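You operate a simulated robot arm through the tools that you are given. There is no shell and no other tool. Be economical: measure what you need, move in short steps, check, and stop when the job is done.

You run a simulated robot arm. Do the job below in one go: nothing can be reset, and whatever is moved stays where it is left.

TASK
Take the silver sample card on the top of the assembly bench and put it away on the top of the island bench. Then open the roll bench door, put the purple tub on the top of the island bench away on the floor of the roll bench cupboard and shut the door again. Then put the jug with the blue handle on the top of the island bench away on the top of the water stand. Then put the white foam nest on the shelf of the square table. Then fetch the blue controller and set it on the shelf of the roll table. Then put the green-capped tube on the top of the packing bench away on the top of the blue table. Then open the upper right drawer. Do these in the order given. Set down upright: purple tub, jug with the blue handle, blue controller.

It is judged by the outcome, as a careful person would: the job done as asked, and still so three seconds after it is handed in. It fails if anything else is knocked over, pushed out of place, dropped, spilled or broken.

THE ROBOT
A 6-joint arm with a two-finger parallel gripper on a trunk, on a base that drives. Base frame: it is fixed to the floor where the robot stands at the start and does not move with it; the origin is under the middle of the robot, x ahead of it, y to its left, z up; the surface under the hand at the start is at about z = 85.8. Readings come in cm, rad, newtons and seconds.
With the tool pointing down near the work surface it reaches from about 36 to 88 cm from the robot's upright axis, wherever it stands. Its first joint turns from -2.007 to 2.007 rad. Places, roughly: blue controller (8x6x8 cm) [-450, -30, 90]; floor of the roll bench cupboard [-540, 380, 10]; green-capped tube (3x3x9 cm) [-480, -30, 90]; jug with the blue handle (14x10x18 cm) [-300, 100, 90]; purple tub (8x8x8 cm) [-260, 90, 90]; roll bench door [-520, 360, 40]; shelf of the roll table [-590, 320, 30]; shelf of the square table [-160, 10, 30]; silver sample card (8x12x3 cm) [80, -20, 90]; top of the blue table [-280, 220, 80]; top of the island bench [-330, 120, 80]; top of the water stand [-690, 150, 80]; upper right drawer [-60, -170, 70]; white foam nest (14x12x5 cm) [-440, -20, 90]. Payload 3.43 kg.
The TCP is the grasp point between the finger pads, 3.4 cm short of the fingertips. In the tool frame z runs along the fingers and y along their closing line. Largest opening 12.8 cm; finger width 2.4, thickness 1.2; the body of the gripper, 4.8 by 13 cm, starts 9.6 cm behind the TCP.
Orientation is that of the tool frame in the base frame, as a unit quaternion [x, y, z, w]. With the fingers straight down and closing along the base's y, the tool's x points along the base's -x, its y along +y and its z along -z.

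THE INTERFACE
- The arm moves only by the tool send_rows. Its argument "plan" is a list of rows, each a list of 7 numbers: the shift along the tool's x, y, z in mm, then the turn, a rotation vector about the tool's x, y, z in rad, then the finger opening in mm, from 0 to 128. In form: [[dx, dy, dz, rx, ry, rz, claw], ...]. A call has 1 to 20 rows; each row shifts and turns the commanded pose from where the row before left it, along the tool's axes as they then stand. A row lasts 0.2 s, in which the tool goes at most 5 cm and 0.15 rad; a call with a longer step from one row to the next is refused whole, and so is a gripper value outside its range. A pose out of reach is approached as far as the arm can. The call stops where the force on the tool passes 40 N (or 10 N more than at its start, if that is more) or the arm is blocked; 0.2 s more then pass. Each finger travels about 10.8 cm/s and halts on what it meets, pressing with about 33 N; the grip force reading is that of the motor and also rises with nothing between the fingers. The clock runs only during rows and for 0.2 s after the last one: add rows that do not move to give the fingers time. The reply holds the time, the measured pose of the TCP, the force on the tool along the base axes, the opening and the grip force, in the units named above and with some noise, with the torque about the TCP (base axes, N m) and any sound that the robot's microphone picked up, and new pictures: "views" is both (left out), scene, wrist or none.
- Cameras (640 x 400 px; columns grow to the right, rows downward): "scene" is now at [2.18, 16.29, 135.38]; the picture's right is [-0.28, -0.96, 0.00], its down [-0.34, 0.10, -0.93] and it looks along [0.90, -0.26, -0.35] (base axes); focal length 248 px, centre (320, 200). "wrist" rides on the gripper at [7.6, -1.1, -16] in the tool frame; the picture's right is [0.15, 0.99, 0.00], its down [-0.88, 0.13, -0.46] and it looks along [-0.45, 0.07, 0.89] (tool axes); focal length 234 px, centre (320, 200). There is no depth. A picture from a camera that has moved, and an enlarged one, comes with that camera's place and axes in the base frame and with its lens. The place of the scene camera against the robot may be out by one fixed shift of up to 1.2 cm in any direction.
- slide_trunk(by): slides the trunk up (or, below 0, down) by that many cm; the arm and the scene camera ride with it, the base frame stays. It gives what a move gives, with no picture.
- base_move(legs): drives the robot by 1 to 6 legs, each [ahead, turn to the left] in cm and rad, along the robot's own axes; the way and the turn of a leg run together, so that a leg with both is an arc; at most 150 cm and 3.142 rad a leg. The arm and the cameras ride along, it lands a little off, and it stops where it bumps. It gives what a move gives, and a new picture of the scene camera.
- pan_tilt(pan, tilt): turns the head with the scene camera to pan (to the left, within 1.798 rad either way) and tilt (down, from -0.506 to 1.204), counted from straight ahead of the robot. It gives what a move gives, and a new picture of the scene camera.
- enlarge(camera, box): a new picture of the part [left, top, right, bottom] of that camera's present view, enlarged. It takes no simulated time.
- job_done(): hands the job in; it is judged then, once.

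Go step by step. Nothing tells you exact positions but the pictures and the camera data: compare them with the known pose of the tool, close in by small moves and look again before you grip or let go. The budget is 217 turns and 260 pictures, counting those below and the enlarged ones. Unless the task says otherwise, let go and move clear before handing in, and close with one line.

The tools are called after ">>>" as a command line: name --pt "numbers of a row" for each row, then --argument value for the rest, lists and objects as JSON in quotes. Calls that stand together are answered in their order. send_rows: Moves the arm, as the interface text tells. Its arguments: {"type":"object","properties":{"plan":{"type":"array"},"views":{"type":"string","enum":["both","scene","wrist","none"]}},"required":["plan"]} The other tools are called the same way: slide_trunk (by) slides the trunk up or down; base_move (legs) drives the base; pan_tilt (pan, tilt) turns the head that bears the scene camera; enlarge (camera, box) takes an enlarged picture of a part of a camera's view; job_done () hands the job in.

At the start:

```text
t: 0.0
tool_pos: [54.61, -1.05, 110.93]
tool_rot: [0.0, 1.0, 0.0, 0.0]
wrist_force: [0.4, 0.1, -0.9]
wrist_torque: [0.02, 0.01, 0.0]
opening: 12.8
grip_force: 0.0
trunk travel left (down, up): [-60.0, 19.0]
robot x, y, heading: [-0.26, 0.39, 0.0]
head pan, tilt: [-0.283, 0.363]
```

scene: 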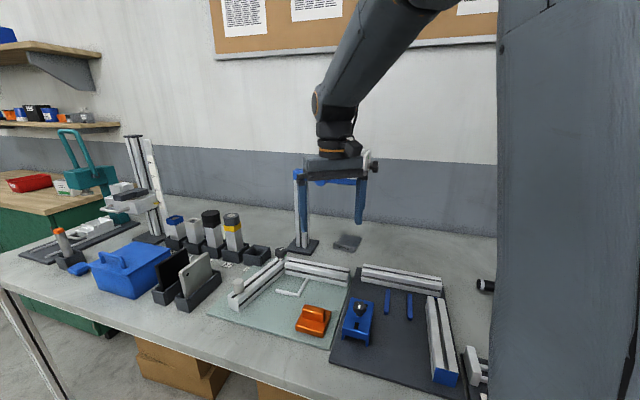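
wrist: 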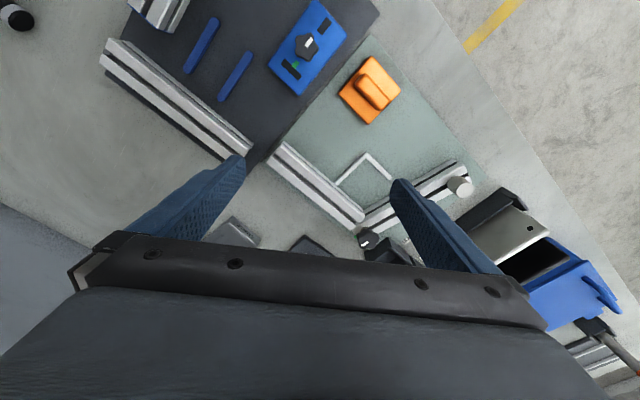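

The silver card seems to be the flat grey block at about (347,242) in the scene view, near [80,-20]. I'll look closer before moving.

>>> enlarge --camera "scene" --box '[270, 200, 430, 300]'

>>> enlarge --camera "scene" --box '[100, 200, 260, 300]'

```text
4.00 times, centred on (350, 250) of scene
camera zoom: at [2.18, 16.29, 135.38], right [-0.28, -0.96, 0.0], down [-0.34, 0.1, -0.93], along [0.9, -0.26, -0.35], focal length 992 px, centre (200, 0)
```

zoom: 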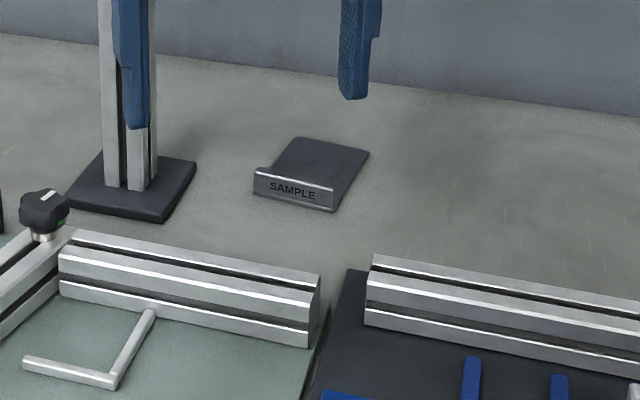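

```text
4.00 times, centred on (180, 250) of scene
camera zoom: at [2.18, 16.29, 135.38], right [-0.28, -0.96, 0.0], down [-0.34, 0.1, -0.93], along [0.9, -0.26, -0.35], focal length 992 px, centre (880, 0)
```

zoom: 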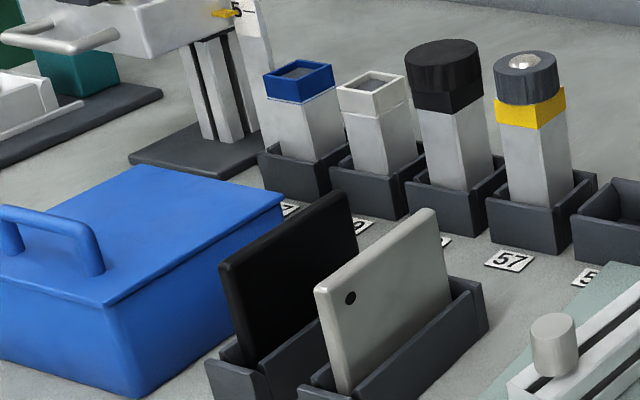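

The sample card reads as a plate with a raised "SAMPLE" front edge, about 8x12, centred near [79.6,-17.7] and turned about 42°. I'll zoom in to see its profile.

>>> enlarge --camera "scene" --box '[325, 228, 373, 258]'

>>> enlarge --camera "wrist" --box '[190, 200, 318, 280]'

```text
13.33 times, centred on (349, 243) of scene
camera zoom: at [2.18, 16.29, 135.38], right [-0.28, -0.96, 0.0], down [-0.34, 0.1, -0.93], along [0.9, -0.26, -0.35], focal length 3307 px, centre (-67, -373)
```

zoom: 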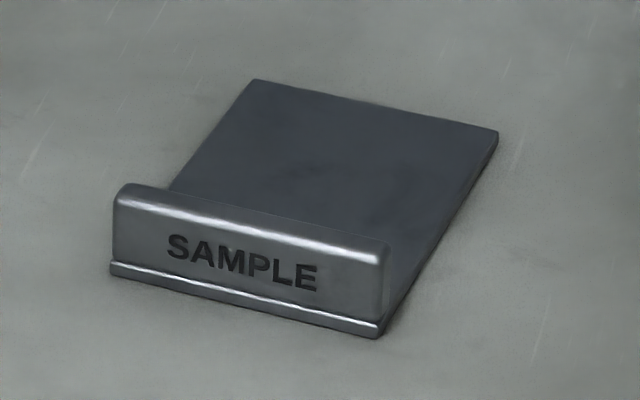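

```text
5.00 times, centred on (254, 240) of wrist
camera zoom: at [47.04, -2.31, 126.93], right [-0.15, 0.99, 0.0], down [0.88, 0.13, 0.46], along [0.45, 0.07, -0.89], focal length 1171 px, centre (650, 0)
```

zoom: 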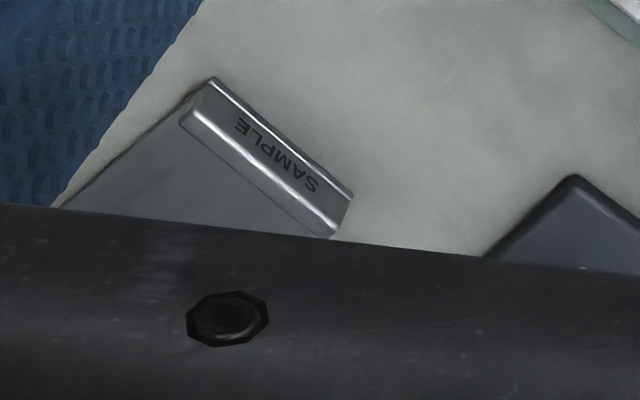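

The card is an L shape: a thin plate with a bar about 1 cm thick and 3 cm tall along its front. I'll grip that bar across its thickness, so first I move above it and turn the tool.

>>> send_rows --pt "-35.7 -22.4 0 0 0 0 128" --pt "-35.7 -22.4 0 0 0 0 128" --pt "-35.7 -22.4 0 0 0 0 128" --pt "-35.7 -22.4 0 0 0 0 128" --pt "-35.7 -22.4 0 0 0 0 128" --pt "-35.7 -22.4 0 0 0 0 100" --pt "0 0 10 0 0 -0.14 80" --pt "0 0 10 0 0 -0.14 80" --pt "0 0 10 0 0 -0.14 80" --pt "0 0 10 0 0 -0.14 80" --pt "0 0 10 0 0 -0.14 80" --pt "0 0 10 0 0 -0.14 80" --pt "0 0 0 0 0 0 80" --views "both"

```text
t: 0.8
tool_pos: [63.77, -6.93, 110.97]
tool_rot: [0.005, 1.0, 0.004, -0.008]
wrist_force: [-25.6, 9.7, 7.6]
wrist_torque: [-1.59, -2.92, -1.43]
opening: 12.83
grip_force: 0.2
trunk travel left (down, up): [-60.0, 19.0]
robot x, y, heading: [-0.05, -0.19, 0.004]
head pan, tilt: [-0.283, 0.363]
stopped in row 4: the force on the tool passed its limit at 100 N (the readings are from after the stop); the commanded pose is now the measured one
camera scene: at [1.93, 16.37, 135.39], right [-0.28, -0.96, 0.0], down [-0.34, 0.1, -0.94], along [0.9, -0.26, -0.35], focal length 248 px, centre (320, 200)
camera wrist: at [56.45, -8.21, 127.19], right [-0.14, 0.99, 0.01], down [0.89, 0.12, 0.44], along [0.44, 0.07, -0.9], focal length 234 px, centre (320, 200)
```

scene: 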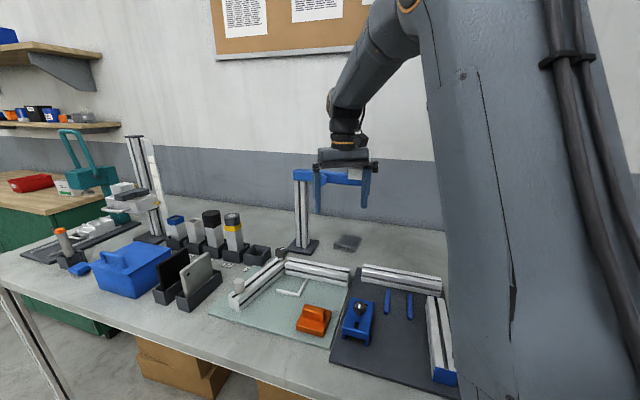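
wrist: 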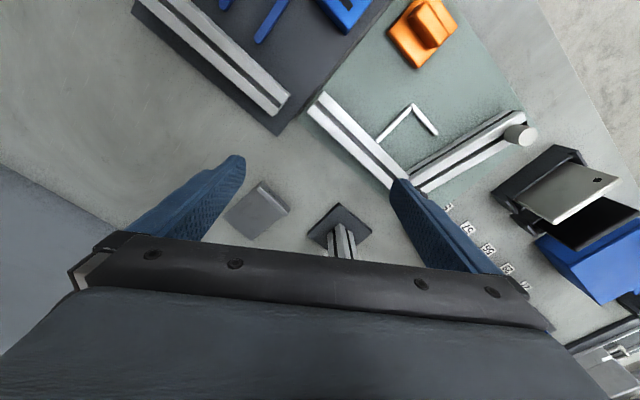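

The gripper bumped something: the stand has a blue arm at its top, at about gripper height. I'll look closely before going on.

>>> enlarge --camera "scene" --box '[260, 140, 420, 240]'

>>> enlarge --camera "wrist" --box '[200, 150, 440, 300]'

```text
4.00 times, centred on (340, 190) of scene
camera zoom: at [1.93, 16.37, 135.39], right [-0.28, -0.96, 0.0], down [-0.34, 0.1, -0.94], along [0.9, -0.26, -0.35], focal length 992 px, centre (240, 240)
```

zoom: 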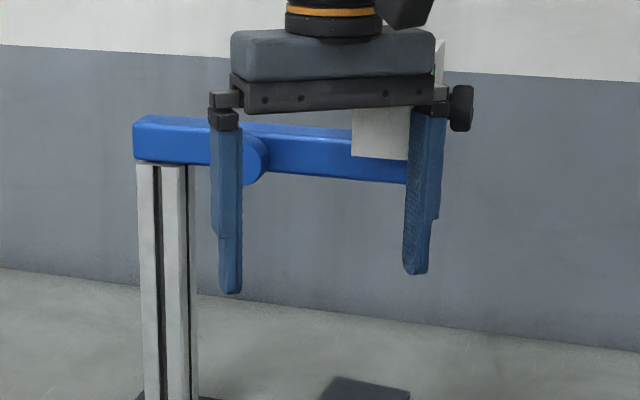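

```text
2.67 times, centred on (320, 225) of wrist
camera zoom: at [56.45, -8.21, 127.19], right [-0.14, 0.99, 0.01], down [0.89, 0.12, 0.44], along [0.44, 0.07, -0.9], focal length 624 px, centre (320, 133)
```

zoom: 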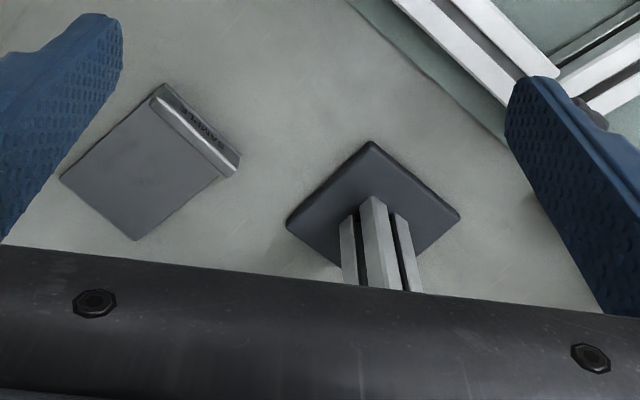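

The stand's blue boom crosses in front of the card at about z=113, so a straight vertical approach is blocked. I'll back off and reach under the boom instead, with the tool yawed to the card's axis (about -42°) and tilted about 40°.

>>> send_rows --pt "40 10 0 0 0 0 128" --pt "40 10 0 0 0 0 128" --pt "40 0 0 0 0 0 128" --pt "0 0 0 0 0 0.1466 128" --pt "0 0 0 0 0 0.1466 128" --pt "0 0 0 0 0 0.1466 128" --pt "0 0 0 0 0 0.1466 128" --pt "0 0 0 0 0 0.1466 128" --pt "0 0 0 0 -0.14 0 128" --pt "0 0 0 0 -0.14 0 128" --pt "0 0 0 0 -0.14 0 128" --pt "0 0 0 0 -0.14 0 128" --pt "0 0 0 0 -0.14 0 128" --pt "0 0 0 0 0 0 128" --views "both"

```text
t: 3.8
tool_pos: [52.12, -5.06, 111.06]
tool_rot: [0.341, 0.878, -0.124, 0.312]
wrist_force: [-0.6, 0.4, 0.7]
wrist_torque: [0.0, -0.04, 0.01]
opening: 12.83
grip_force: 0.1
trunk travel left (down, up): [-60.0, 19.0]
robot x, y, heading: [-0.16, -0.15, -0.003]
head pan, tilt: [-0.283, 0.363]
camera scene: at [2.17, 16.3, 135.38], right [-0.28, -0.96, 0.0], down [-0.34, 0.1, -0.93], along [0.9, -0.26, -0.35], focal length 248 px, centre (320, 200)
camera wrist: at [39.56, 4.88, 118.73], right [0.58, 0.81, -0.1], down [0.38, -0.17, 0.91], along [0.72, -0.57, -0.41], focal length 234 px, centre (320, 200)
```

scene: 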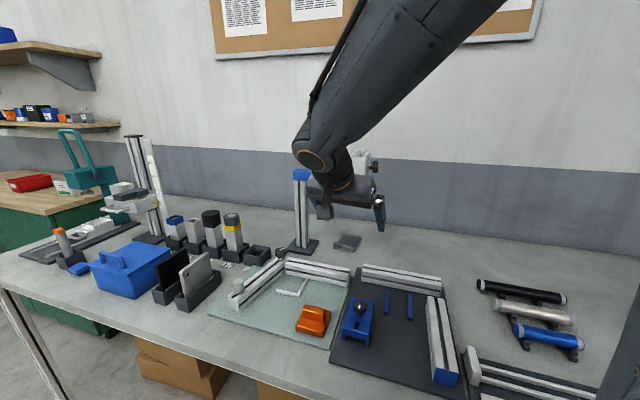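
wrist: 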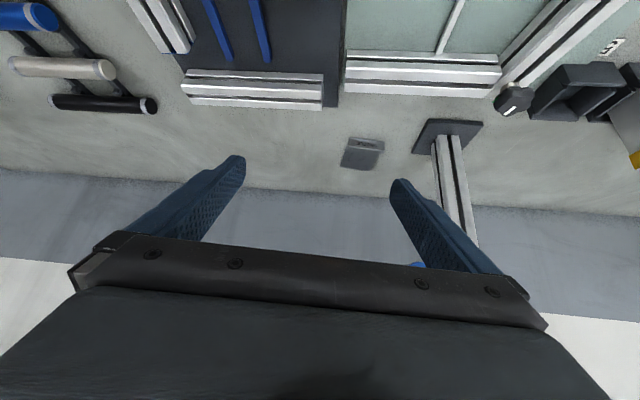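

With this tilt the line-up under the boom is clear, and both views agree the card's front edge centre is near (76.6,-13.4). I'll move to a pre-grasp point 14 cm in front of it.

>>> send_rows --pt "2.8 21.2 33.7 0 0 0 112" --pt "2.8 21.2 33.7 0 0 0 112" --pt "2.8 21.2 33.7 0 0 0 112" --pt "2.8 21.2 33.7 0 0 0 112" --pt "2.8 21.2 33.7 0 0 0 112" --pt "0 0 0 0 0 0 112" --views "both"

```text
t: 5.2
tool_pos: [66.4, -3.88, 97.09]
tool_rot: [0.34, 0.879, -0.123, 0.312]
wrist_force: [0.2, -0.6, 0.0]
wrist_torque: [0.01, -0.01, -0.02]
opening: 11.19
grip_force: 0.1
trunk travel left (down, up): [-60.0, 19.0]
robot x, y, heading: [-0.17, -0.07, -0.003]
head pan, tilt: [-0.283, 0.363]
camera scene: at [2.16, 16.3, 135.38], right [-0.28, -0.96, 0.0], down [-0.34, 0.1, -0.94], along [0.9, -0.26, -0.35], focal length 248 px, centre (320, 200)
camera wrist: at [53.8, 6.07, 104.71], right [0.58, 0.81, -0.1], down [0.38, -0.17, 0.91], along [0.72, -0.57, -0.41], focal length 234 px, centre (320, 200)
```

scene: 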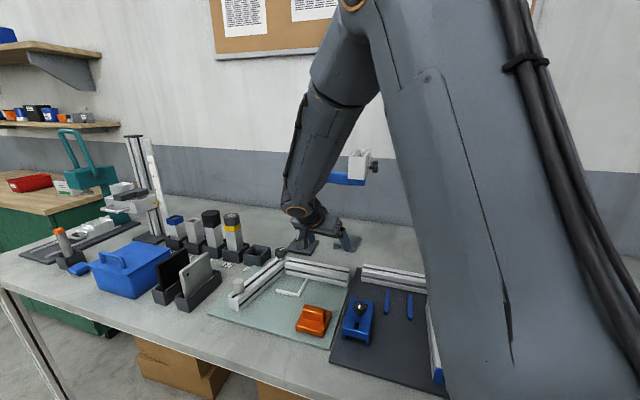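
wrist: 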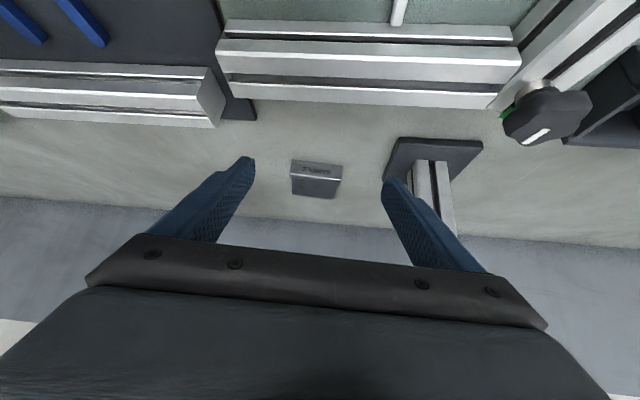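

The card now sits between the fingers in view. I'll enlarge to refine its bearing before going in.

>>> enlarge --camera "wrist" --box '[256, 130, 384, 210]'

```text
5.00 times, centred on (320, 170) of wrist
camera zoom: at [53.8, 6.07, 104.71], right [0.58, 0.81, -0.1], down [0.38, -0.17, 0.91], along [0.72, -0.57, -0.41], focal length 1171 px, centre (320, 350)
```

zoom: 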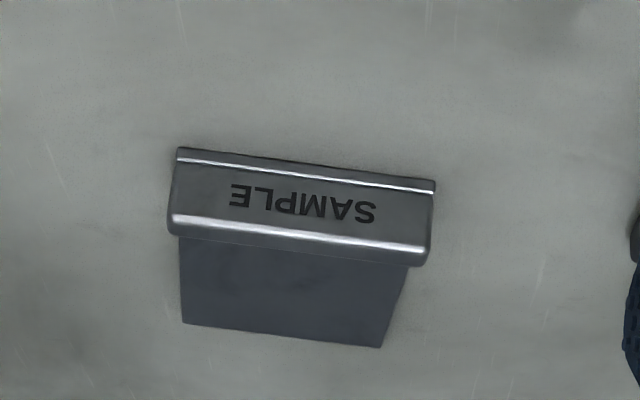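

The card's front mid is about (76.3,-12.9). I'll go in along the slanted line and check before closing.

>>> send_rows --pt "-13.7 0.2 35.7 0 0 0 112" --pt "-13.7 0.2 35.7 0 0 0 112" --pt "-13.7 0.2 35.7 0 0 0 112" --pt "-13.7 0.2 35.7 -0.025 0 -0.031 112" --pt "0 0 0 0 0 0 112" --views "both"

```text
t: 6.4
tool_pos: [75.97, -12.7, 89.48]
tool_rot: [0.322, 0.885, -0.117, 0.314]
wrist_force: [0.3, 0.2, 0.1]
wrist_torque: [-0.04, -0.01, 0.0]
opening: 11.21
grip_force: 0.1
trunk travel left (down, up): [-60.0, 19.0]
robot x, y, heading: [0.07, 0.05, -0.003]
head pan, tilt: [-0.283, 0.363]
camera scene: at [2.16, 16.3, 135.38], right [-0.28, -0.96, 0.0], down [-0.34, 0.1, -0.94], along [0.9, -0.26, -0.35], focal length 248 px, centre (320, 200)
camera wrist: at [63.16, -3.29, 97.1], right [0.55, 0.83, -0.1], down [0.39, -0.15, 0.91], along [0.74, -0.54, -0.41], focal length 234 px, centre (320, 200)
```

scene: 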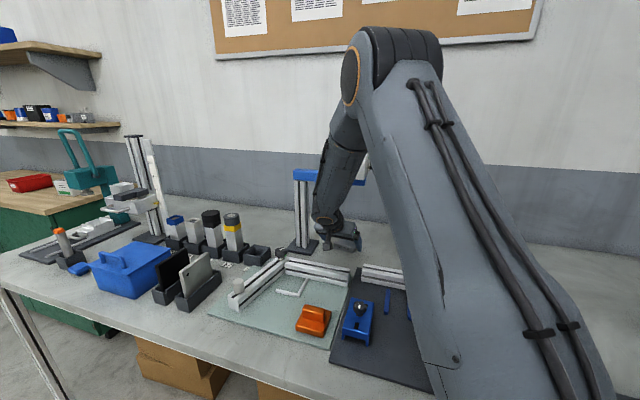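
wrist: 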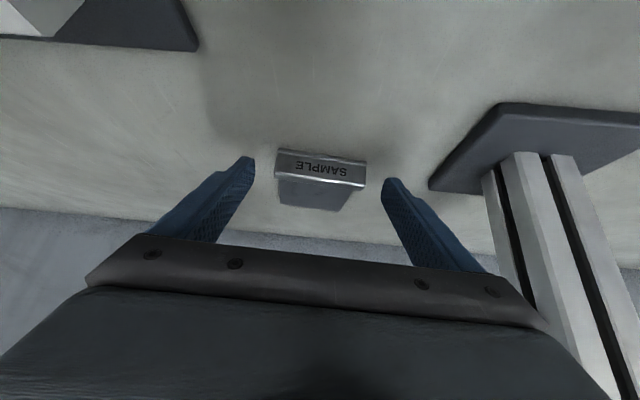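

The card is centred between the fingers. I'll go 6 mm deeper and close.

>>> send_rows --pt "-4.6 0 3.8 0 0 0 112" --pt "0 0 0 0 0 0 70" --pt "0 0 0 0 0 0 40" --pt "0 0 0 0 0 0 40" --pt "0 0 0 0 0 0 40" --views "wrist"

```text
t: 7.6
tool_pos: [76.56, -13.15, 89.49]
tool_rot: [0.323, 0.885, -0.118, 0.313]
wrist_force: [0.8, -0.1, 0.4]
wrist_torque: [-0.03, -0.13, -0.02]
opening: 7.95
grip_force: 33.1
trunk travel left (down, up): [-60.0, 19.0]
robot x, y, heading: [0.02, 0.16, 0.001]
head pan, tilt: [-0.283, 0.363]
camera wrist: at [63.63, -3.63, 97.12], right [0.55, 0.83, -0.1], down [0.39, -0.15, 0.91], along [0.74, -0.54, -0.41], focal length 234 px, centre (320, 200)
```

wrist: 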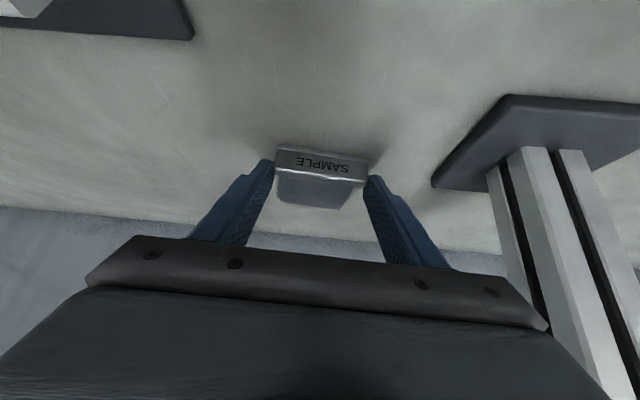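

The grip is firm at 7.95 cm, matching the card's width. Next I lift 5 cm and back out from under the boom.

>>> send_rows --pt "-16 0 -19.4 0 0 0 40" --pt "-16 0 -19.4 0 0 0 40" --pt "0 0 0 0 0 0 40" --pt "31 0 -25 0 0 0 40" --pt "31 0 -25 0 0 0 40" --pt "31 0 -25 0 0 0 40" --pt "31 0 -25 0 0 0 40" --pt "31 0 -25 0 0 0 40" --pt "0 0 0 0 0 0 40" --views "both"

```text
t: 9.6
tool_pos: [61.23, -0.29, 94.44]
tool_rot: [0.323, 0.885, -0.118, 0.313]
wrist_force: [0.4, -0.5, -1.8]
wrist_torque: [0.06, 0.07, 0.0]
opening: 7.94
grip_force: 33.0
trunk travel left (down, up): [-60.0, 19.0]
robot x, y, heading: [-0.35, -0.17, 0.001]
head pan, tilt: [-0.283, 0.363]
camera scene: at [2.18, 16.29, 135.38], right [-0.28, -0.96, 0.0], down [-0.34, 0.1, -0.93], along [0.9, -0.26, -0.35], focal length 248 px, centre (320, 200)
camera wrist: at [48.32, 9.15, 102.05], right [0.55, 0.83, -0.1], down [0.39, -0.15, 0.91], along [0.74, -0.54, -0.41], focal length 234 px, centre (320, 200)
```

scene: 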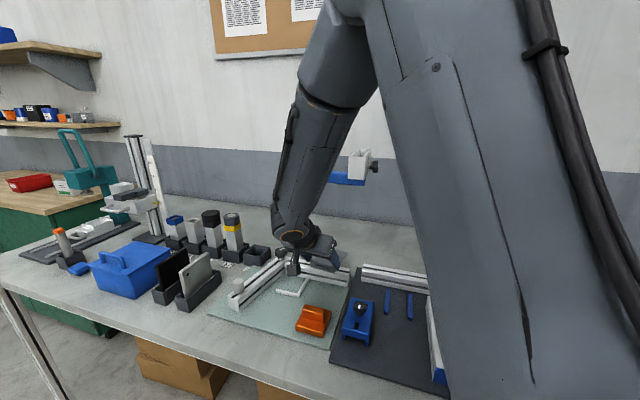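
wrist: 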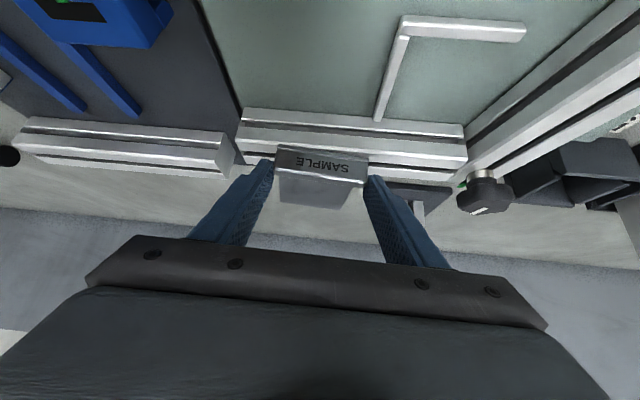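

The card is held level and clear of the boom. I'll raise the trunk, then pull the arm in for driving.

>>> slide_trunk --by 15

>>> pan_tilt --pan 1.75 --tilt 0.3

```text
t: 11.4
tool_pos: [61.4, -0.26, 109.37]
tool_rot: [0.322, 0.886, -0.117, 0.313]
wrist_force: [-0.6, 0.0, -1.5]
wrist_torque: [0.07, 0.04, -0.01]
opening: 7.94
grip_force: 32.9
trunk travel left (down, up): [-75.0, 4.0]
robot x, y, heading: [0.06, 0.25, 0.006]
head pan, tilt: [-0.283, 0.363]
```

```text
t: 13.3
tool_pos: [61.35, -0.21, 109.43]
tool_rot: [0.323, 0.885, -0.118, 0.313]
wrist_force: [0.0, 0.1, -2.1]
wrist_torque: [0.04, 0.08, 0.0]
opening: 7.94
grip_force: 32.6
trunk travel left (down, up): [-75.0, 4.0]
robot x, y, heading: [0.2, 0.04, 0.0]
head pan, tilt: [1.751, 0.3]
camera scene: at [-12.61, 28.07, 150.96], right [0.98, 0.18, 0.0], down [0.05, -0.29, -0.96], along [-0.17, 0.94, -0.3], focal length 248 px, centre (320, 200)
```

scene: 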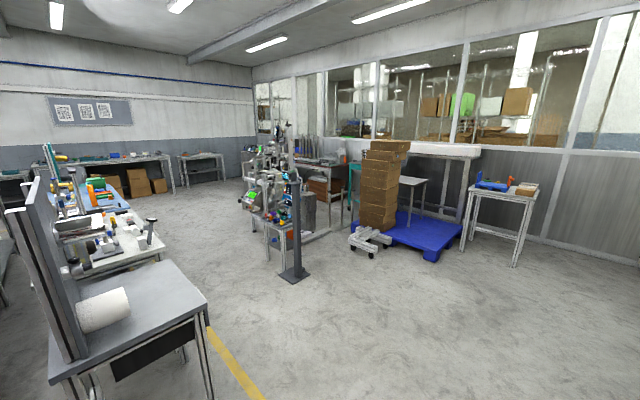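

The room is large, so I'll pull the arm in and then turn to look along the way to the island bench.

>>> send_rows --pt "11.4 -23.4 -29.6 0 0 0 40" --pt "11.4 -23.4 -29.6 0 0 0 40" --pt "11.4 -23.4 -29.6 0 0 0 40" --pt "11.4 -23.4 -29.6 0 0 0 40" --pt "11.4 -23.4 -29.6 0 0 0 40" --pt "0 0 0 0 0 0 40" --views "none"

>>> pan_tilt --pan -1.79 --tilt 0.3

```text
t: 14.7
tool_pos: [43.28, -0.25, 117.54]
tool_rot: [0.322, 0.885, -0.117, 0.314]
wrist_force: [0.4, -0.2, -0.5]
wrist_torque: [0.04, 0.06, -0.02]
opening: 7.94
grip_force: 33.4
trunk travel left (down, up): [-75.0, 4.0]
robot x, y, heading: [-0.01, -0.16, -0.001]
head pan, tilt: [1.751, 0.3]
```

```text
t: 17.7
tool_pos: [43.49, -0.2, 117.38]
tool_rot: [0.322, 0.886, -0.117, 0.313]
wrist_force: [0.3, 0.4, -1.0]
wrist_torque: [0.05, 0.04, 0.03]
opening: 7.95
grip_force: 33.6
trunk travel left (down, up): [-75.0, 4.0]
robot x, y, heading: [0.2, 0.07, -0.002]
head pan, tilt: [-1.791, 0.3]
camera scene: at [-12.97, 9.77, 150.96], right [-0.98, 0.22, 0.0], down [0.06, 0.29, -0.96], along [-0.21, -0.93, -0.3], focal length 248 px, centre (320, 200)
```

scene: 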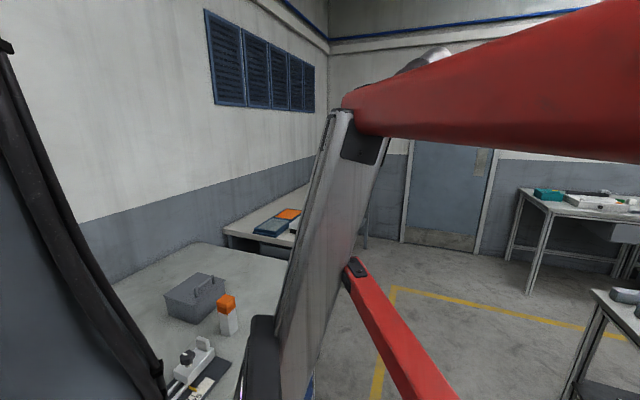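

There is a red hoist-like frame close on the right, and the left side is open. I'll turn left and look.

>>> base_move --legs '[[0, 1.4]]'

>>> pan_tilt --pan 1.1 --tilt 0.3

```text
t: 21.7
tool_pos: [10.3, 42.27, 117.33]
tool_rot: [-0.321, 0.888, 0.118, 0.308]
wrist_force: [-0.1, -0.1, -1.6]
wrist_torque: [-0.07, 0.08, 0.02]
opening: 7.94
grip_force: 32.6
trunk travel left (down, up): [-75.0, 4.0]
robot x, y, heading: [-0.18, -0.11, 1.407]
head pan, tilt: [-1.791, 0.3]
stopped in leg 1: the robot was blocked; the commanded pose is now the measured one
camera scene: at [-14.87, -10.65, 151.02], right [-0.38, -0.93, 0.0], down [-0.26, 0.11, -0.96], along [0.89, -0.36, -0.28], focal length 248 px, centre (320, 200)
```

scene: 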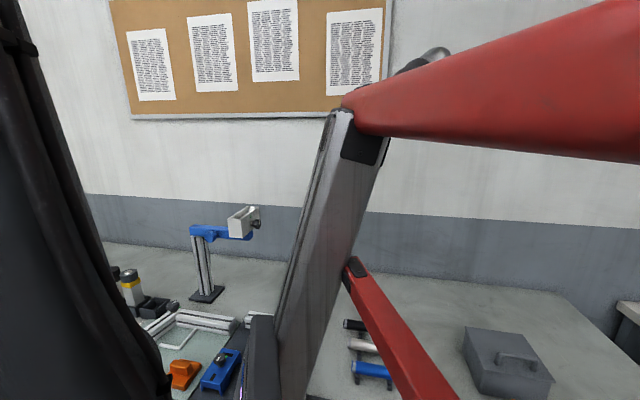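

```text
t: 24.2
tool_pos: [10.11, 42.26, 117.32]
tool_rot: [-0.323, 0.887, 0.119, 0.307]
wrist_force: [-0.3, 0.6, -1.1]
wrist_torque: [-0.04, 0.08, -0.04]
opening: 7.94
grip_force: 33.0
trunk travel left (down, up): [-75.0, 4.0]
robot x, y, heading: [-0.01, 0.39, 1.408]
head pan, tilt: [1.1, 0.3]
camera scene: at [-31.0, -1.61, 150.81], right [0.59, 0.8, 0.01], down [0.25, -0.18, -0.95], along [-0.76, 0.57, -0.31], focal length 248 px, centre (320, 200)
```

scene: 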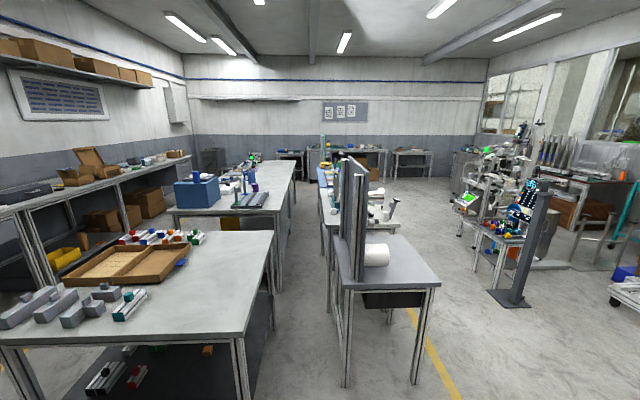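

That red frame moves with the robot, so it is part of it. I can now tell the layout: square table and island bench on the left row, blue table in the middle, packing bench along the left wall, with a wide aisle beside the packing bench. I'll turn further and look at how to get into that aisle.

>>> base_move --legs '[[0, 1.1]]'

>>> pan_tilt --pan 1.3 --tilt 0.4

```text
t: 27.4
tool_pos: [-33.12, 28.25, 117.19]
tool_rot: [0.74, -0.587, -0.262, -0.199]
wrist_force: [0.0, -0.6, -1.3]
wrist_torque: [-0.08, 0.0, -0.03]
opening: 7.93
grip_force: 32.9
trunk travel left (down, up): [-75.0, 4.0]
robot x, y, heading: [-0.48, -0.16, 2.512]
head pan, tilt: [1.1, 0.3]
camera scene: at [-12.48, -26.81, 150.96], right [-0.45, 0.89, 0.0], down [0.26, 0.13, -0.96], along [-0.85, -0.43, -0.3], focal length 248 px, centre (320, 200)
```

scene: 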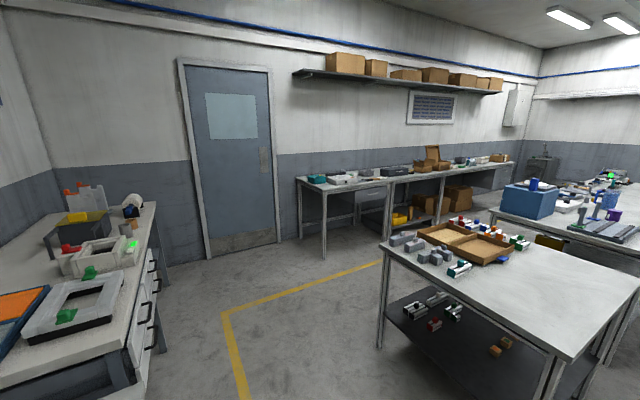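

```text
t: 28.1
tool_pos: [-33.02, 28.28, 117.19]
tool_rot: [0.739, -0.588, -0.26, -0.199]
wrist_force: [-0.8, 0.7, -1.4]
wrist_torque: [-0.04, -0.03, 0.0]
opening: 7.94
grip_force: 33.4
trunk travel left (down, up): [-75.0, 4.0]
robot x, y, heading: [-0.45, -0.17, 2.509]
head pan, tilt: [1.3, 0.4]
camera scene: at [-11.43, -28.34, 150.04], right [-0.62, 0.79, 0.0], down [0.31, 0.24, -0.92], along [-0.72, -0.57, -0.39], focal length 248 px, centre (320, 200)
```

scene: 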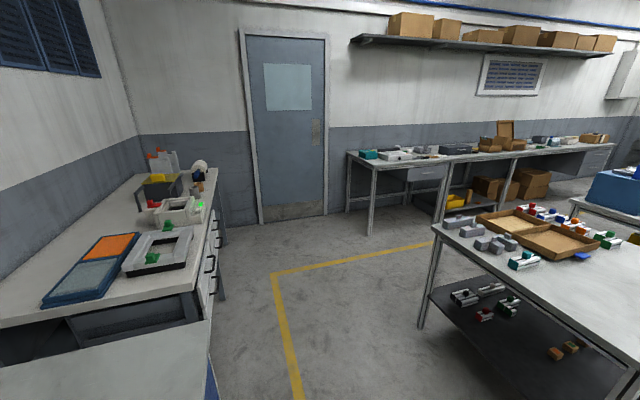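

The aisle between the drawer bench and the square table is about 125 cm wide and leads to the lane by the packing bench. I'll drive there.

>>> base_move --legs '[[0, 1.41], [95, 0], [95, 0], [0, -1.39]]'

>>> pan_tilt --pan 0.0 --tilt 0.4

```text
t: 32.0
tool_pos: [-33.13, -28.38, 117.31]
tool_rot: [0.943, 0.031, -0.331, 0.014]
wrist_force: [-0.4, -0.5, -1.6]
wrist_torque: [0.05, -0.09, -0.01]
opening: 7.95
grip_force: 33.5
trunk travel left (down, up): [-75.0, 4.0]
robot x, y, heading: [-0.45, -0.48, -2.375]
head pan, tilt: [1.3, 0.4]
stopped in leg 1: the robot was blocked; the commanded pose is now the measured one
camera scene: at [23.81, -15.15, 150.25], right [-0.88, -0.48, 0.0], down [-0.18, 0.34, -0.92], along [0.44, -0.81, -0.38], focal length 248 px, centre (320, 200)
```

scene: 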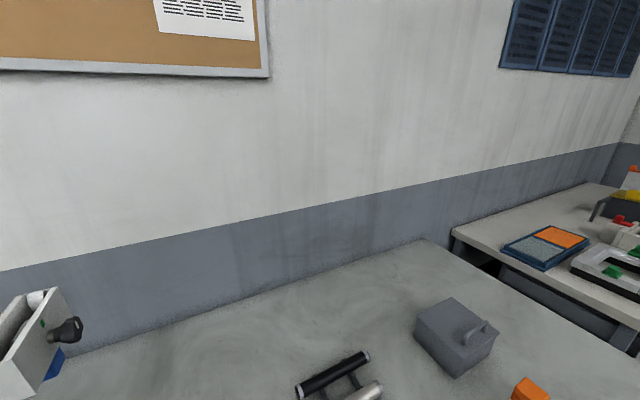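

```text
t: 33.5
tool_pos: [-33.2, -28.29, 117.33]
tool_rot: [0.943, 0.029, -0.331, 0.014]
wrist_force: [0.8, -0.2, -2.1]
wrist_torque: [0.05, -0.08, -0.02]
opening: 7.97
grip_force: 32.8
trunk travel left (down, up): [-75.0, 4.0]
robot x, y, heading: [-0.37, 0.15, -2.379]
head pan, tilt: [0.0, 0.4]
camera scene: at [12.73, -13.47, 150.19], right [-0.69, 0.72, 0.0], down [0.28, 0.27, -0.92], along [-0.66, -0.64, -0.39], focal length 248 px, centre (320, 200)
```

scene: 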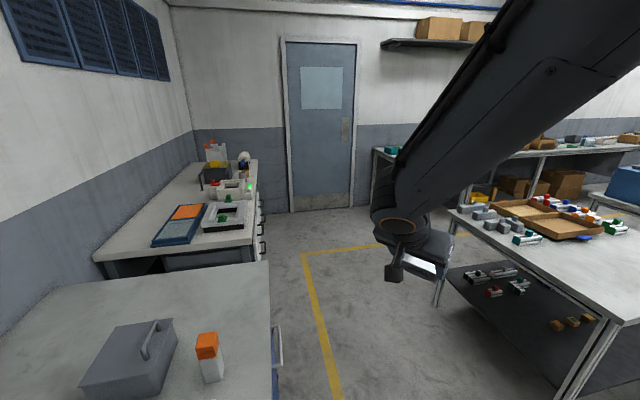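

The rotation finished to the asked heading but reports a block, perhaps a brush with the bench edge 22 cm away. Driving ahead diverges from it, so I continue.

>>> base_move --legs '[[60, 0], [70, 0], [60, 0]]'

```text
t: 43.4
tool_pos: [-169.57, -161.08, 117.22]
tool_rot: [0.943, 0.031, -0.331, 0.013]
wrist_force: [-0.9, -0.2, -1.8]
wrist_torque: [0.02, -0.08, -0.01]
opening: 7.94
grip_force: 33.3
trunk travel left (down, up): [-75.0, 4.0]
robot x, y, heading: [-137.21, -132.55, -2.368]
head pan, tilt: [0.0, 0.4]
camera scene: at [-123.43, -146.44, 150.04], right [-0.7, 0.72, 0.0], down [0.28, 0.27, -0.92], along [-0.66, -0.64, -0.39], focal length 248 px, centre (320, 200)
```

scene: 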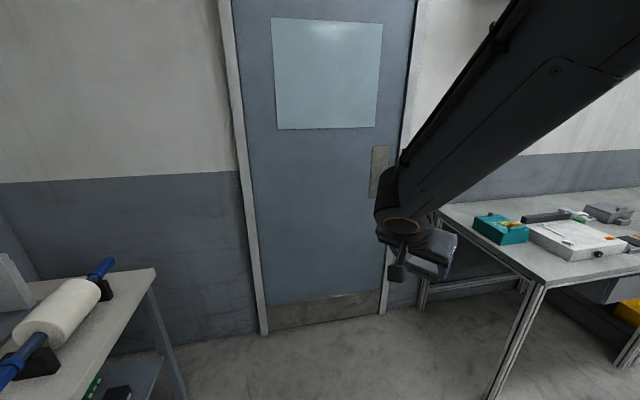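

Arrived at the lane entrance. I'll turn along the lane.

>>> base_move --legs '[[0, -1.385]]'

```text
t: 47.1
tool_pos: [-171.45, -106.18, 117.22]
tool_rot: [0.749, -0.574, -0.265, -0.199]
wrist_force: [0.3, 0.5, -1.5]
wrist_torque: [-0.02, -0.01, 0.01]
opening: 7.96
grip_force: 33.1
trunk travel left (down, up): [-75.0, 4.0]
robot x, y, heading: [-136.98, -132.49, 2.535]
head pan, tilt: [0.0, 0.4]
camera scene: at [-148.0, -149.83, 150.03], right [0.57, 0.82, 0.0], down [0.32, -0.22, -0.92], along [-0.76, 0.52, -0.39], focal length 248 px, centre (320, 200)
```

scene: 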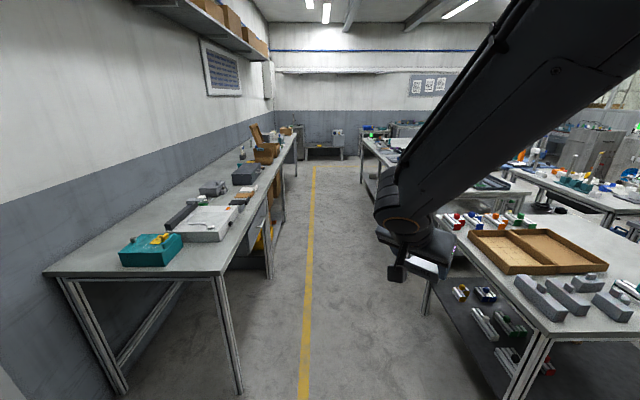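

The lane is clear. I'll drive 150 cm along it and look right at the island bench.

>>> base_move --legs '[[150, 0]]'

>>> pan_tilt --pan -0.75 --tilt 0.45

```text
t: 54.6
tool_pos: [-296.71, -21.31, 117.13]
tool_rot: [0.752, -0.57, -0.266, -0.198]
wrist_force: [0.1, 0.0, -1.3]
wrist_torque: [-0.1, -0.03, -0.02]
opening: 7.94
grip_force: 32.8
trunk travel left (down, up): [-75.0, 4.0]
robot x, y, heading: [-261.69, -47.57, 2.552]
head pan, tilt: [0.0, 0.4]
camera scene: at [-273.0, -64.65, 150.04], right [0.56, 0.83, 0.0], down [0.32, -0.22, -0.92], along [-0.76, 0.52, -0.39], focal length 248 px, centre (320, 200)
```

scene: 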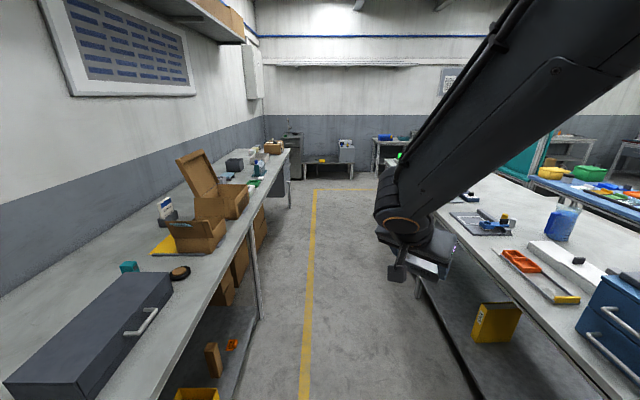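

```text
t: 55.7
tool_pos: [-296.77, -21.23, 117.2]
tool_rot: [0.751, -0.571, -0.266, -0.198]
wrist_force: [-0.4, 0.1, -1.6]
wrist_torque: [-0.1, -0.03, -0.01]
opening: 7.93
grip_force: 33.4
trunk travel left (down, up): [-75.0, 4.0]
robot x, y, heading: [-262.35, -47.45, 2.549]
head pan, tilt: [-0.75, 0.45]
camera scene: at [-267.4, -60.88, 149.57], right [0.97, 0.23, 0.0], down [0.1, -0.42, -0.9], along [-0.2, 0.88, -0.44], focal length 248 px, centre (320, 200)
```

scene: 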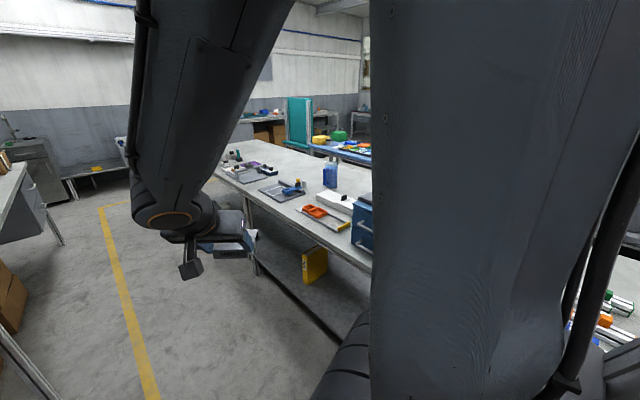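

The arm hides part of the view; there seems to be free bench top around (-303,86). I'll drive further along the lane and face the bench.

>>> base_move --legs '[[100, 0], [0, -1.57]]'

>>> pan_tilt --pan 0.0 --tilt 0.7

```text
t: 64.7
tool_pos: [-319.49, 43.5, 117.28]
tool_rot: [-0.13, 0.934, 0.048, 0.328]
wrist_force: [-0.2, -1.1, -2.5]
wrist_torque: [0.0, 0.07, 0.02]
opening: 7.95
grip_force: 32.9
trunk travel left (down, up): [-75.0, 4.0]
robot x, y, heading: [-345.17, 8.91, 0.985]
head pan, tilt: [-0.75, 0.45]
camera scene: at [-358.88, 12.66, 149.57], right [0.23, -0.97, 0.0], down [-0.42, -0.1, -0.9], along [0.88, 0.21, -0.44], focal length 248 px, centre (320, 200)
```

scene: 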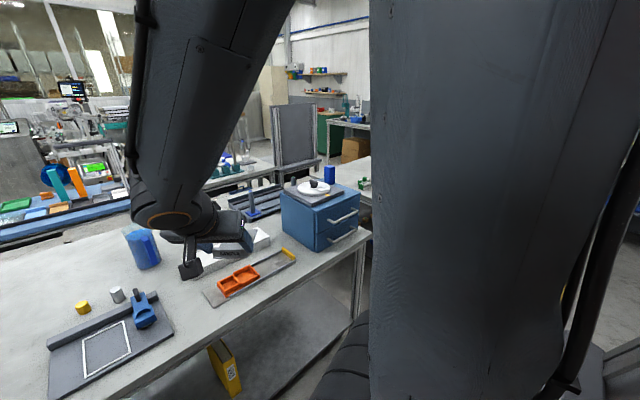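

```text
t: 65.8
tool_pos: [-319.41, 43.47, 117.22]
tool_rot: [-0.13, 0.935, 0.048, 0.328]
wrist_force: [-0.3, 0.4, -2.2]
wrist_torque: [-0.02, 0.05, 0.0]
opening: 7.94
grip_force: 33.0
trunk travel left (down, up): [-75.0, 4.0]
robot x, y, heading: [-345.19, 8.94, 0.979]
head pan, tilt: [0.0, 0.7]
camera scene: at [-363.1, 17.61, 147.35], right [0.83, -0.56, 0.0], down [-0.36, -0.54, -0.77], along [0.43, 0.64, -0.64], focal length 248 px, centre (320, 200)
```

scene: 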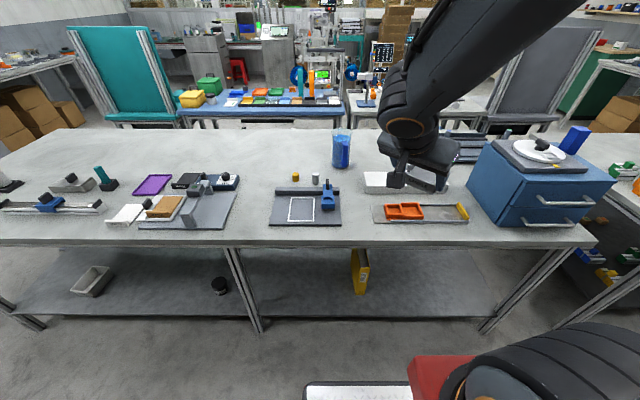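

From here the whole island bench is visible: jug (clear with blue) at image (342,150), and free surface left of the middle plate at about (-335,111). I'll drive closer and yaw the tool straight ahead.

>>> base_move --legs '[[23, 0]]'

>>> send_rows --pt "0 0 0 -0.0876 0 -0.1095 40" --pt "0 0 0 -0.0876 0 -0.1095 40" --pt "0 0 0 -0.0876 0 -0.1095 40" --pt "0 0 0 -0.0876 0 -0.1095 40" --pt "0 0 0 -0.0876 0 -0.1095 40" --pt "0 0 0 0 0 0 40" --views "both"

```text
t: 67.5
tool_pos: [-306.52, 62.48, 117.25]
tool_rot: [-0.129, 0.935, 0.048, 0.328]
wrist_force: [-0.9, 0.4, -0.6]
wrist_torque: [0.0, 0.06, 0.01]
opening: 7.95
grip_force: 32.9
trunk travel left (down, up): [-75.0, 4.0]
robot x, y, heading: [-332.32, 28.19, 0.974]
head pan, tilt: [0.0, 0.7]
camera scene: at [-350.36, 36.67, 147.35], right [0.83, -0.56, 0.0], down [-0.36, -0.54, -0.77], along [0.43, 0.64, -0.64], focal length 248 px, centre (320, 200)
```

scene: 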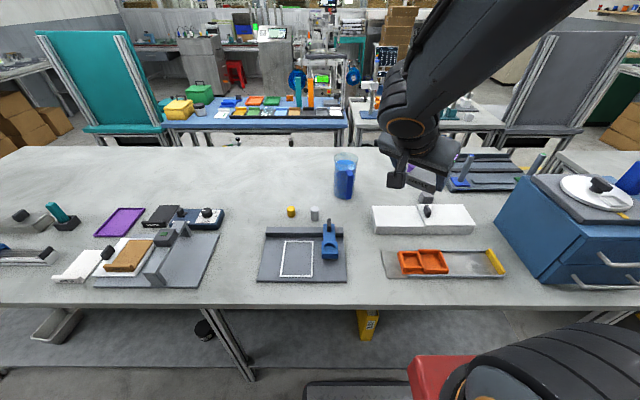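

```text
t: 68.9
tool_pos: [-305.64, 64.09, 118.21]
tool_rot: [-0.421, 0.846, 0.148, 0.292]
wrist_force: [-0.3, -0.1, -2.2]
wrist_torque: [-0.09, 0.01, 0.01]
opening: 7.94
grip_force: 32.4
out of reach, approached as far as the arm can: row 2, 3, 4, 5
trunk travel left (down, up): [-75.0, 4.0]
robot x, y, heading: [-332.44, 27.81, 0.975]
head pan, tilt: [0.0, 0.7]
camera scene: at [-350.35, 36.69, 147.35], right [0.83, -0.56, 0.0], down [-0.36, -0.54, -0.76], along [0.43, 0.64, -0.64], focal length 248 px, centre (320, 200)
camera wrist: at [-314.33, 50.76, 125.94], right [-0.86, 0.5, -0.09], down [0.14, 0.4, 0.9], along [0.49, 0.76, -0.42], focal length 234 px, centre (320, 200)
```

scene: 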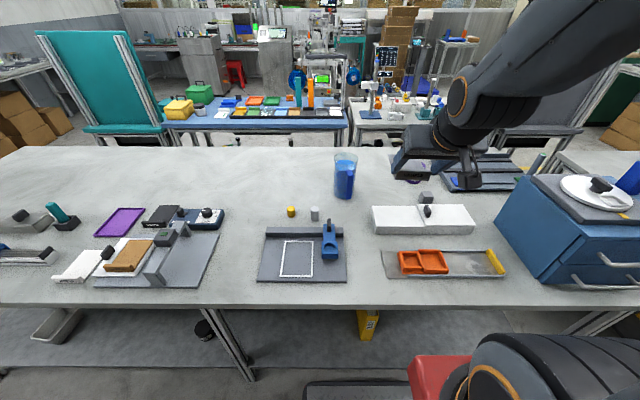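
wrist: 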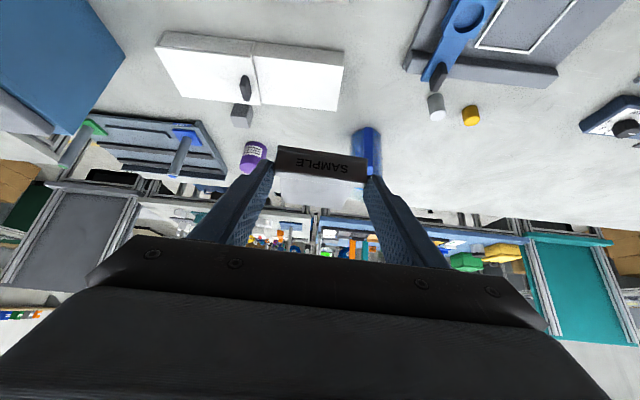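

The free patch left of the middle plate fits the card; its lip should land near (-335,106). I'll move above it at z≈105.

>>> send_rows --pt "-3.2 40.6 16.6 0 0 0 40" --pt "-3.2 40.6 16.6 0 0 0 40" --pt "-3.2 40.6 16.6 0 0 0 40" --pt "-3.2 40.6 16.6 0 0 0 40" --pt "-3.2 40.6 16.6 0 0 0 40" --pt "-3.2 40.6 16.6 0 0 0 40" --pt "-3.2 40.6 16.6 0 0 0 40" --pt "-3.2 40.6 16.6 0 0 0 40" --pt "-3.2 40.6 16.6 0 0 0 40" --pt "-3.2 40.6 16.6 0 0 0 40" --pt "-3.2 40.6 16.6 0 0 0 40" --pt "-3.2 40.6 16.6 0 0 0 40" --pt "0 0 0 0 0 0 40" --views "both"

```text
t: 71.7
tool_pos: [-335.48, 105.83, 105.09]
tool_rot: [-0.421, 0.846, 0.147, 0.293]
wrist_force: [-0.1, -0.3, -0.9]
wrist_torque: [-0.06, 0.04, 0.0]
opening: 7.96
grip_force: 33.2
trunk travel left (down, up): [-75.0, 4.0]
robot x, y, heading: [-332.29, 27.9, 0.98]
head pan, tilt: [0.0, 0.7]
camera scene: at [-350.38, 36.72, 147.35], right [0.83, -0.56, 0.0], down [-0.36, -0.54, -0.76], along [0.43, 0.64, -0.64], focal length 248 px, centre (320, 200)
camera wrist: at [-344.04, 92.44, 112.86], right [-0.86, 0.5, -0.09], down [0.15, 0.4, 0.9], along [0.49, 0.76, -0.42], focal length 234 px, centre (320, 200)
```

scene: 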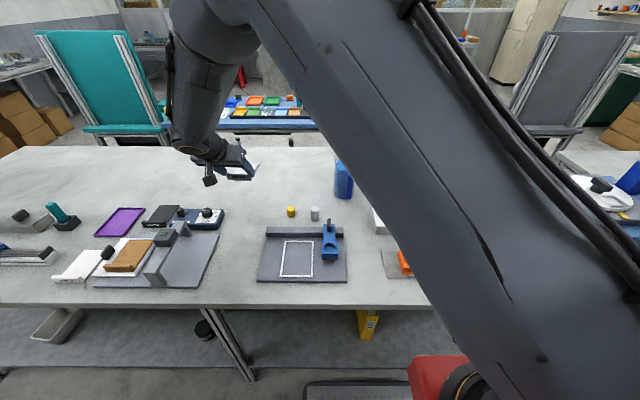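
wrist: 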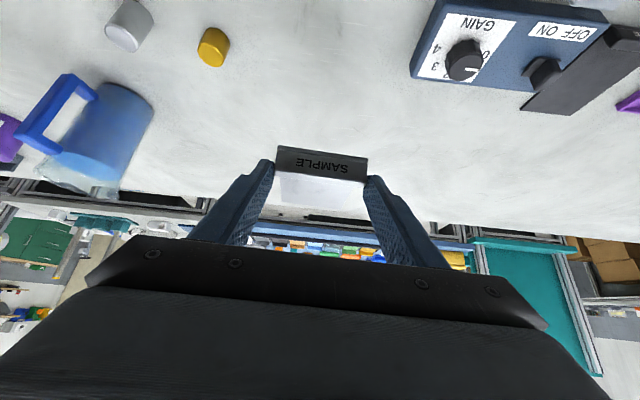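

The drop zone is clear. I'll lower it straight down, slowly at the end.

>>> send_rows --pt "18.6 -0.1 23.6 0 0 0 40" --pt "18.6 -0.1 23.6 0 0 0 40" --pt "18.6 -0.1 23.6 0 0 0 40" --pt "18.6 -0.1 23.6 0 0 0 40" --pt "9.3 0 11.8 0 0 0 40" --pt "0 0 0 0 0 0 40" --views "both"

```text
t: 73.1
tool_pos: [-335.4, 105.94, 91.51]
tool_rot: [-0.421, 0.846, 0.148, 0.293]
wrist_force: [-0.1, 0.0, -1.1]
wrist_torque: [-0.05, 0.02, 0.02]
opening: 7.94
grip_force: 32.6
trunk travel left (down, up): [-75.0, 4.0]
robot x, y, heading: [-332.51, 28.18, 0.976]
head pan, tilt: [0.0, 0.7]
camera scene: at [-350.37, 36.72, 147.35], right [0.83, -0.56, 0.0], down [-0.36, -0.54, -0.76], along [0.43, 0.64, -0.64], focal length 248 px, centre (320, 200)
camera wrist: at [-343.97, 92.51, 99.41], right [-0.86, 0.5, -0.09], down [0.15, 0.4, 0.9], along [0.49, 0.76, -0.42], focal length 234 px, centre (320, 200)
```

scene: 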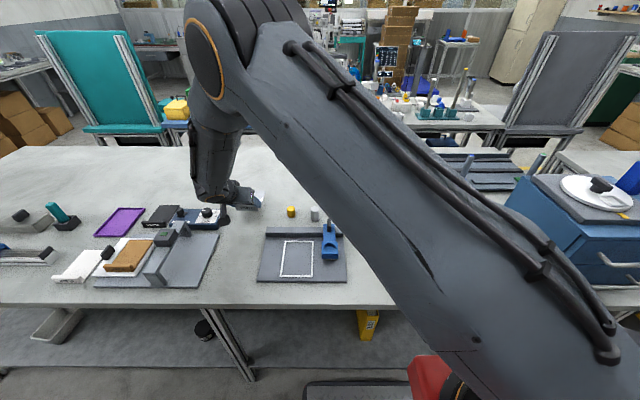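
wrist: 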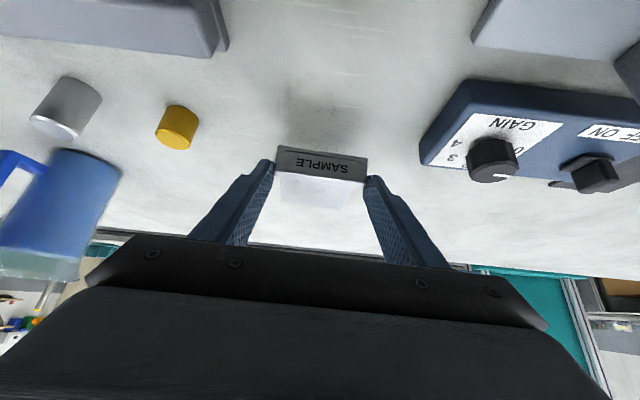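

Still about 2 cm above the bench by estimate. I'll creep down.

>>> send_rows --pt "3.7 0 4.7 0 0 0 40" --pt "3.7 0 4.7 0 0 0 40" --pt "2.2 0 2.8 0 0 0 40" --pt "0 0 0 0 0 0 40" --views "wrist"

```text
t: 74.1
tool_pos: [-335.37, 105.81, 90.04]
tool_rot: [-0.421, 0.846, 0.148, 0.292]
wrist_force: [-0.4, 0.1, -1.9]
wrist_torque: [-0.05, 0.03, -0.01]
opening: 7.92
grip_force: 32.7
trunk travel left (down, up): [-75.0, 4.0]
robot x, y, heading: [-332.57, 28.0, 0.982]
head pan, tilt: [0.0, 0.7]
camera wrist: at [-344.03, 92.51, 97.88], right [-0.86, 0.5, -0.09], down [0.15, 0.4, 0.9], along [0.49, 0.76, -0.42], focal length 234 px, centre (320, 200)
```

wrist: 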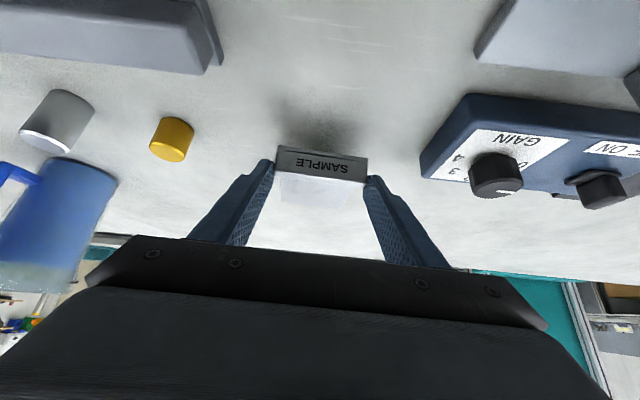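

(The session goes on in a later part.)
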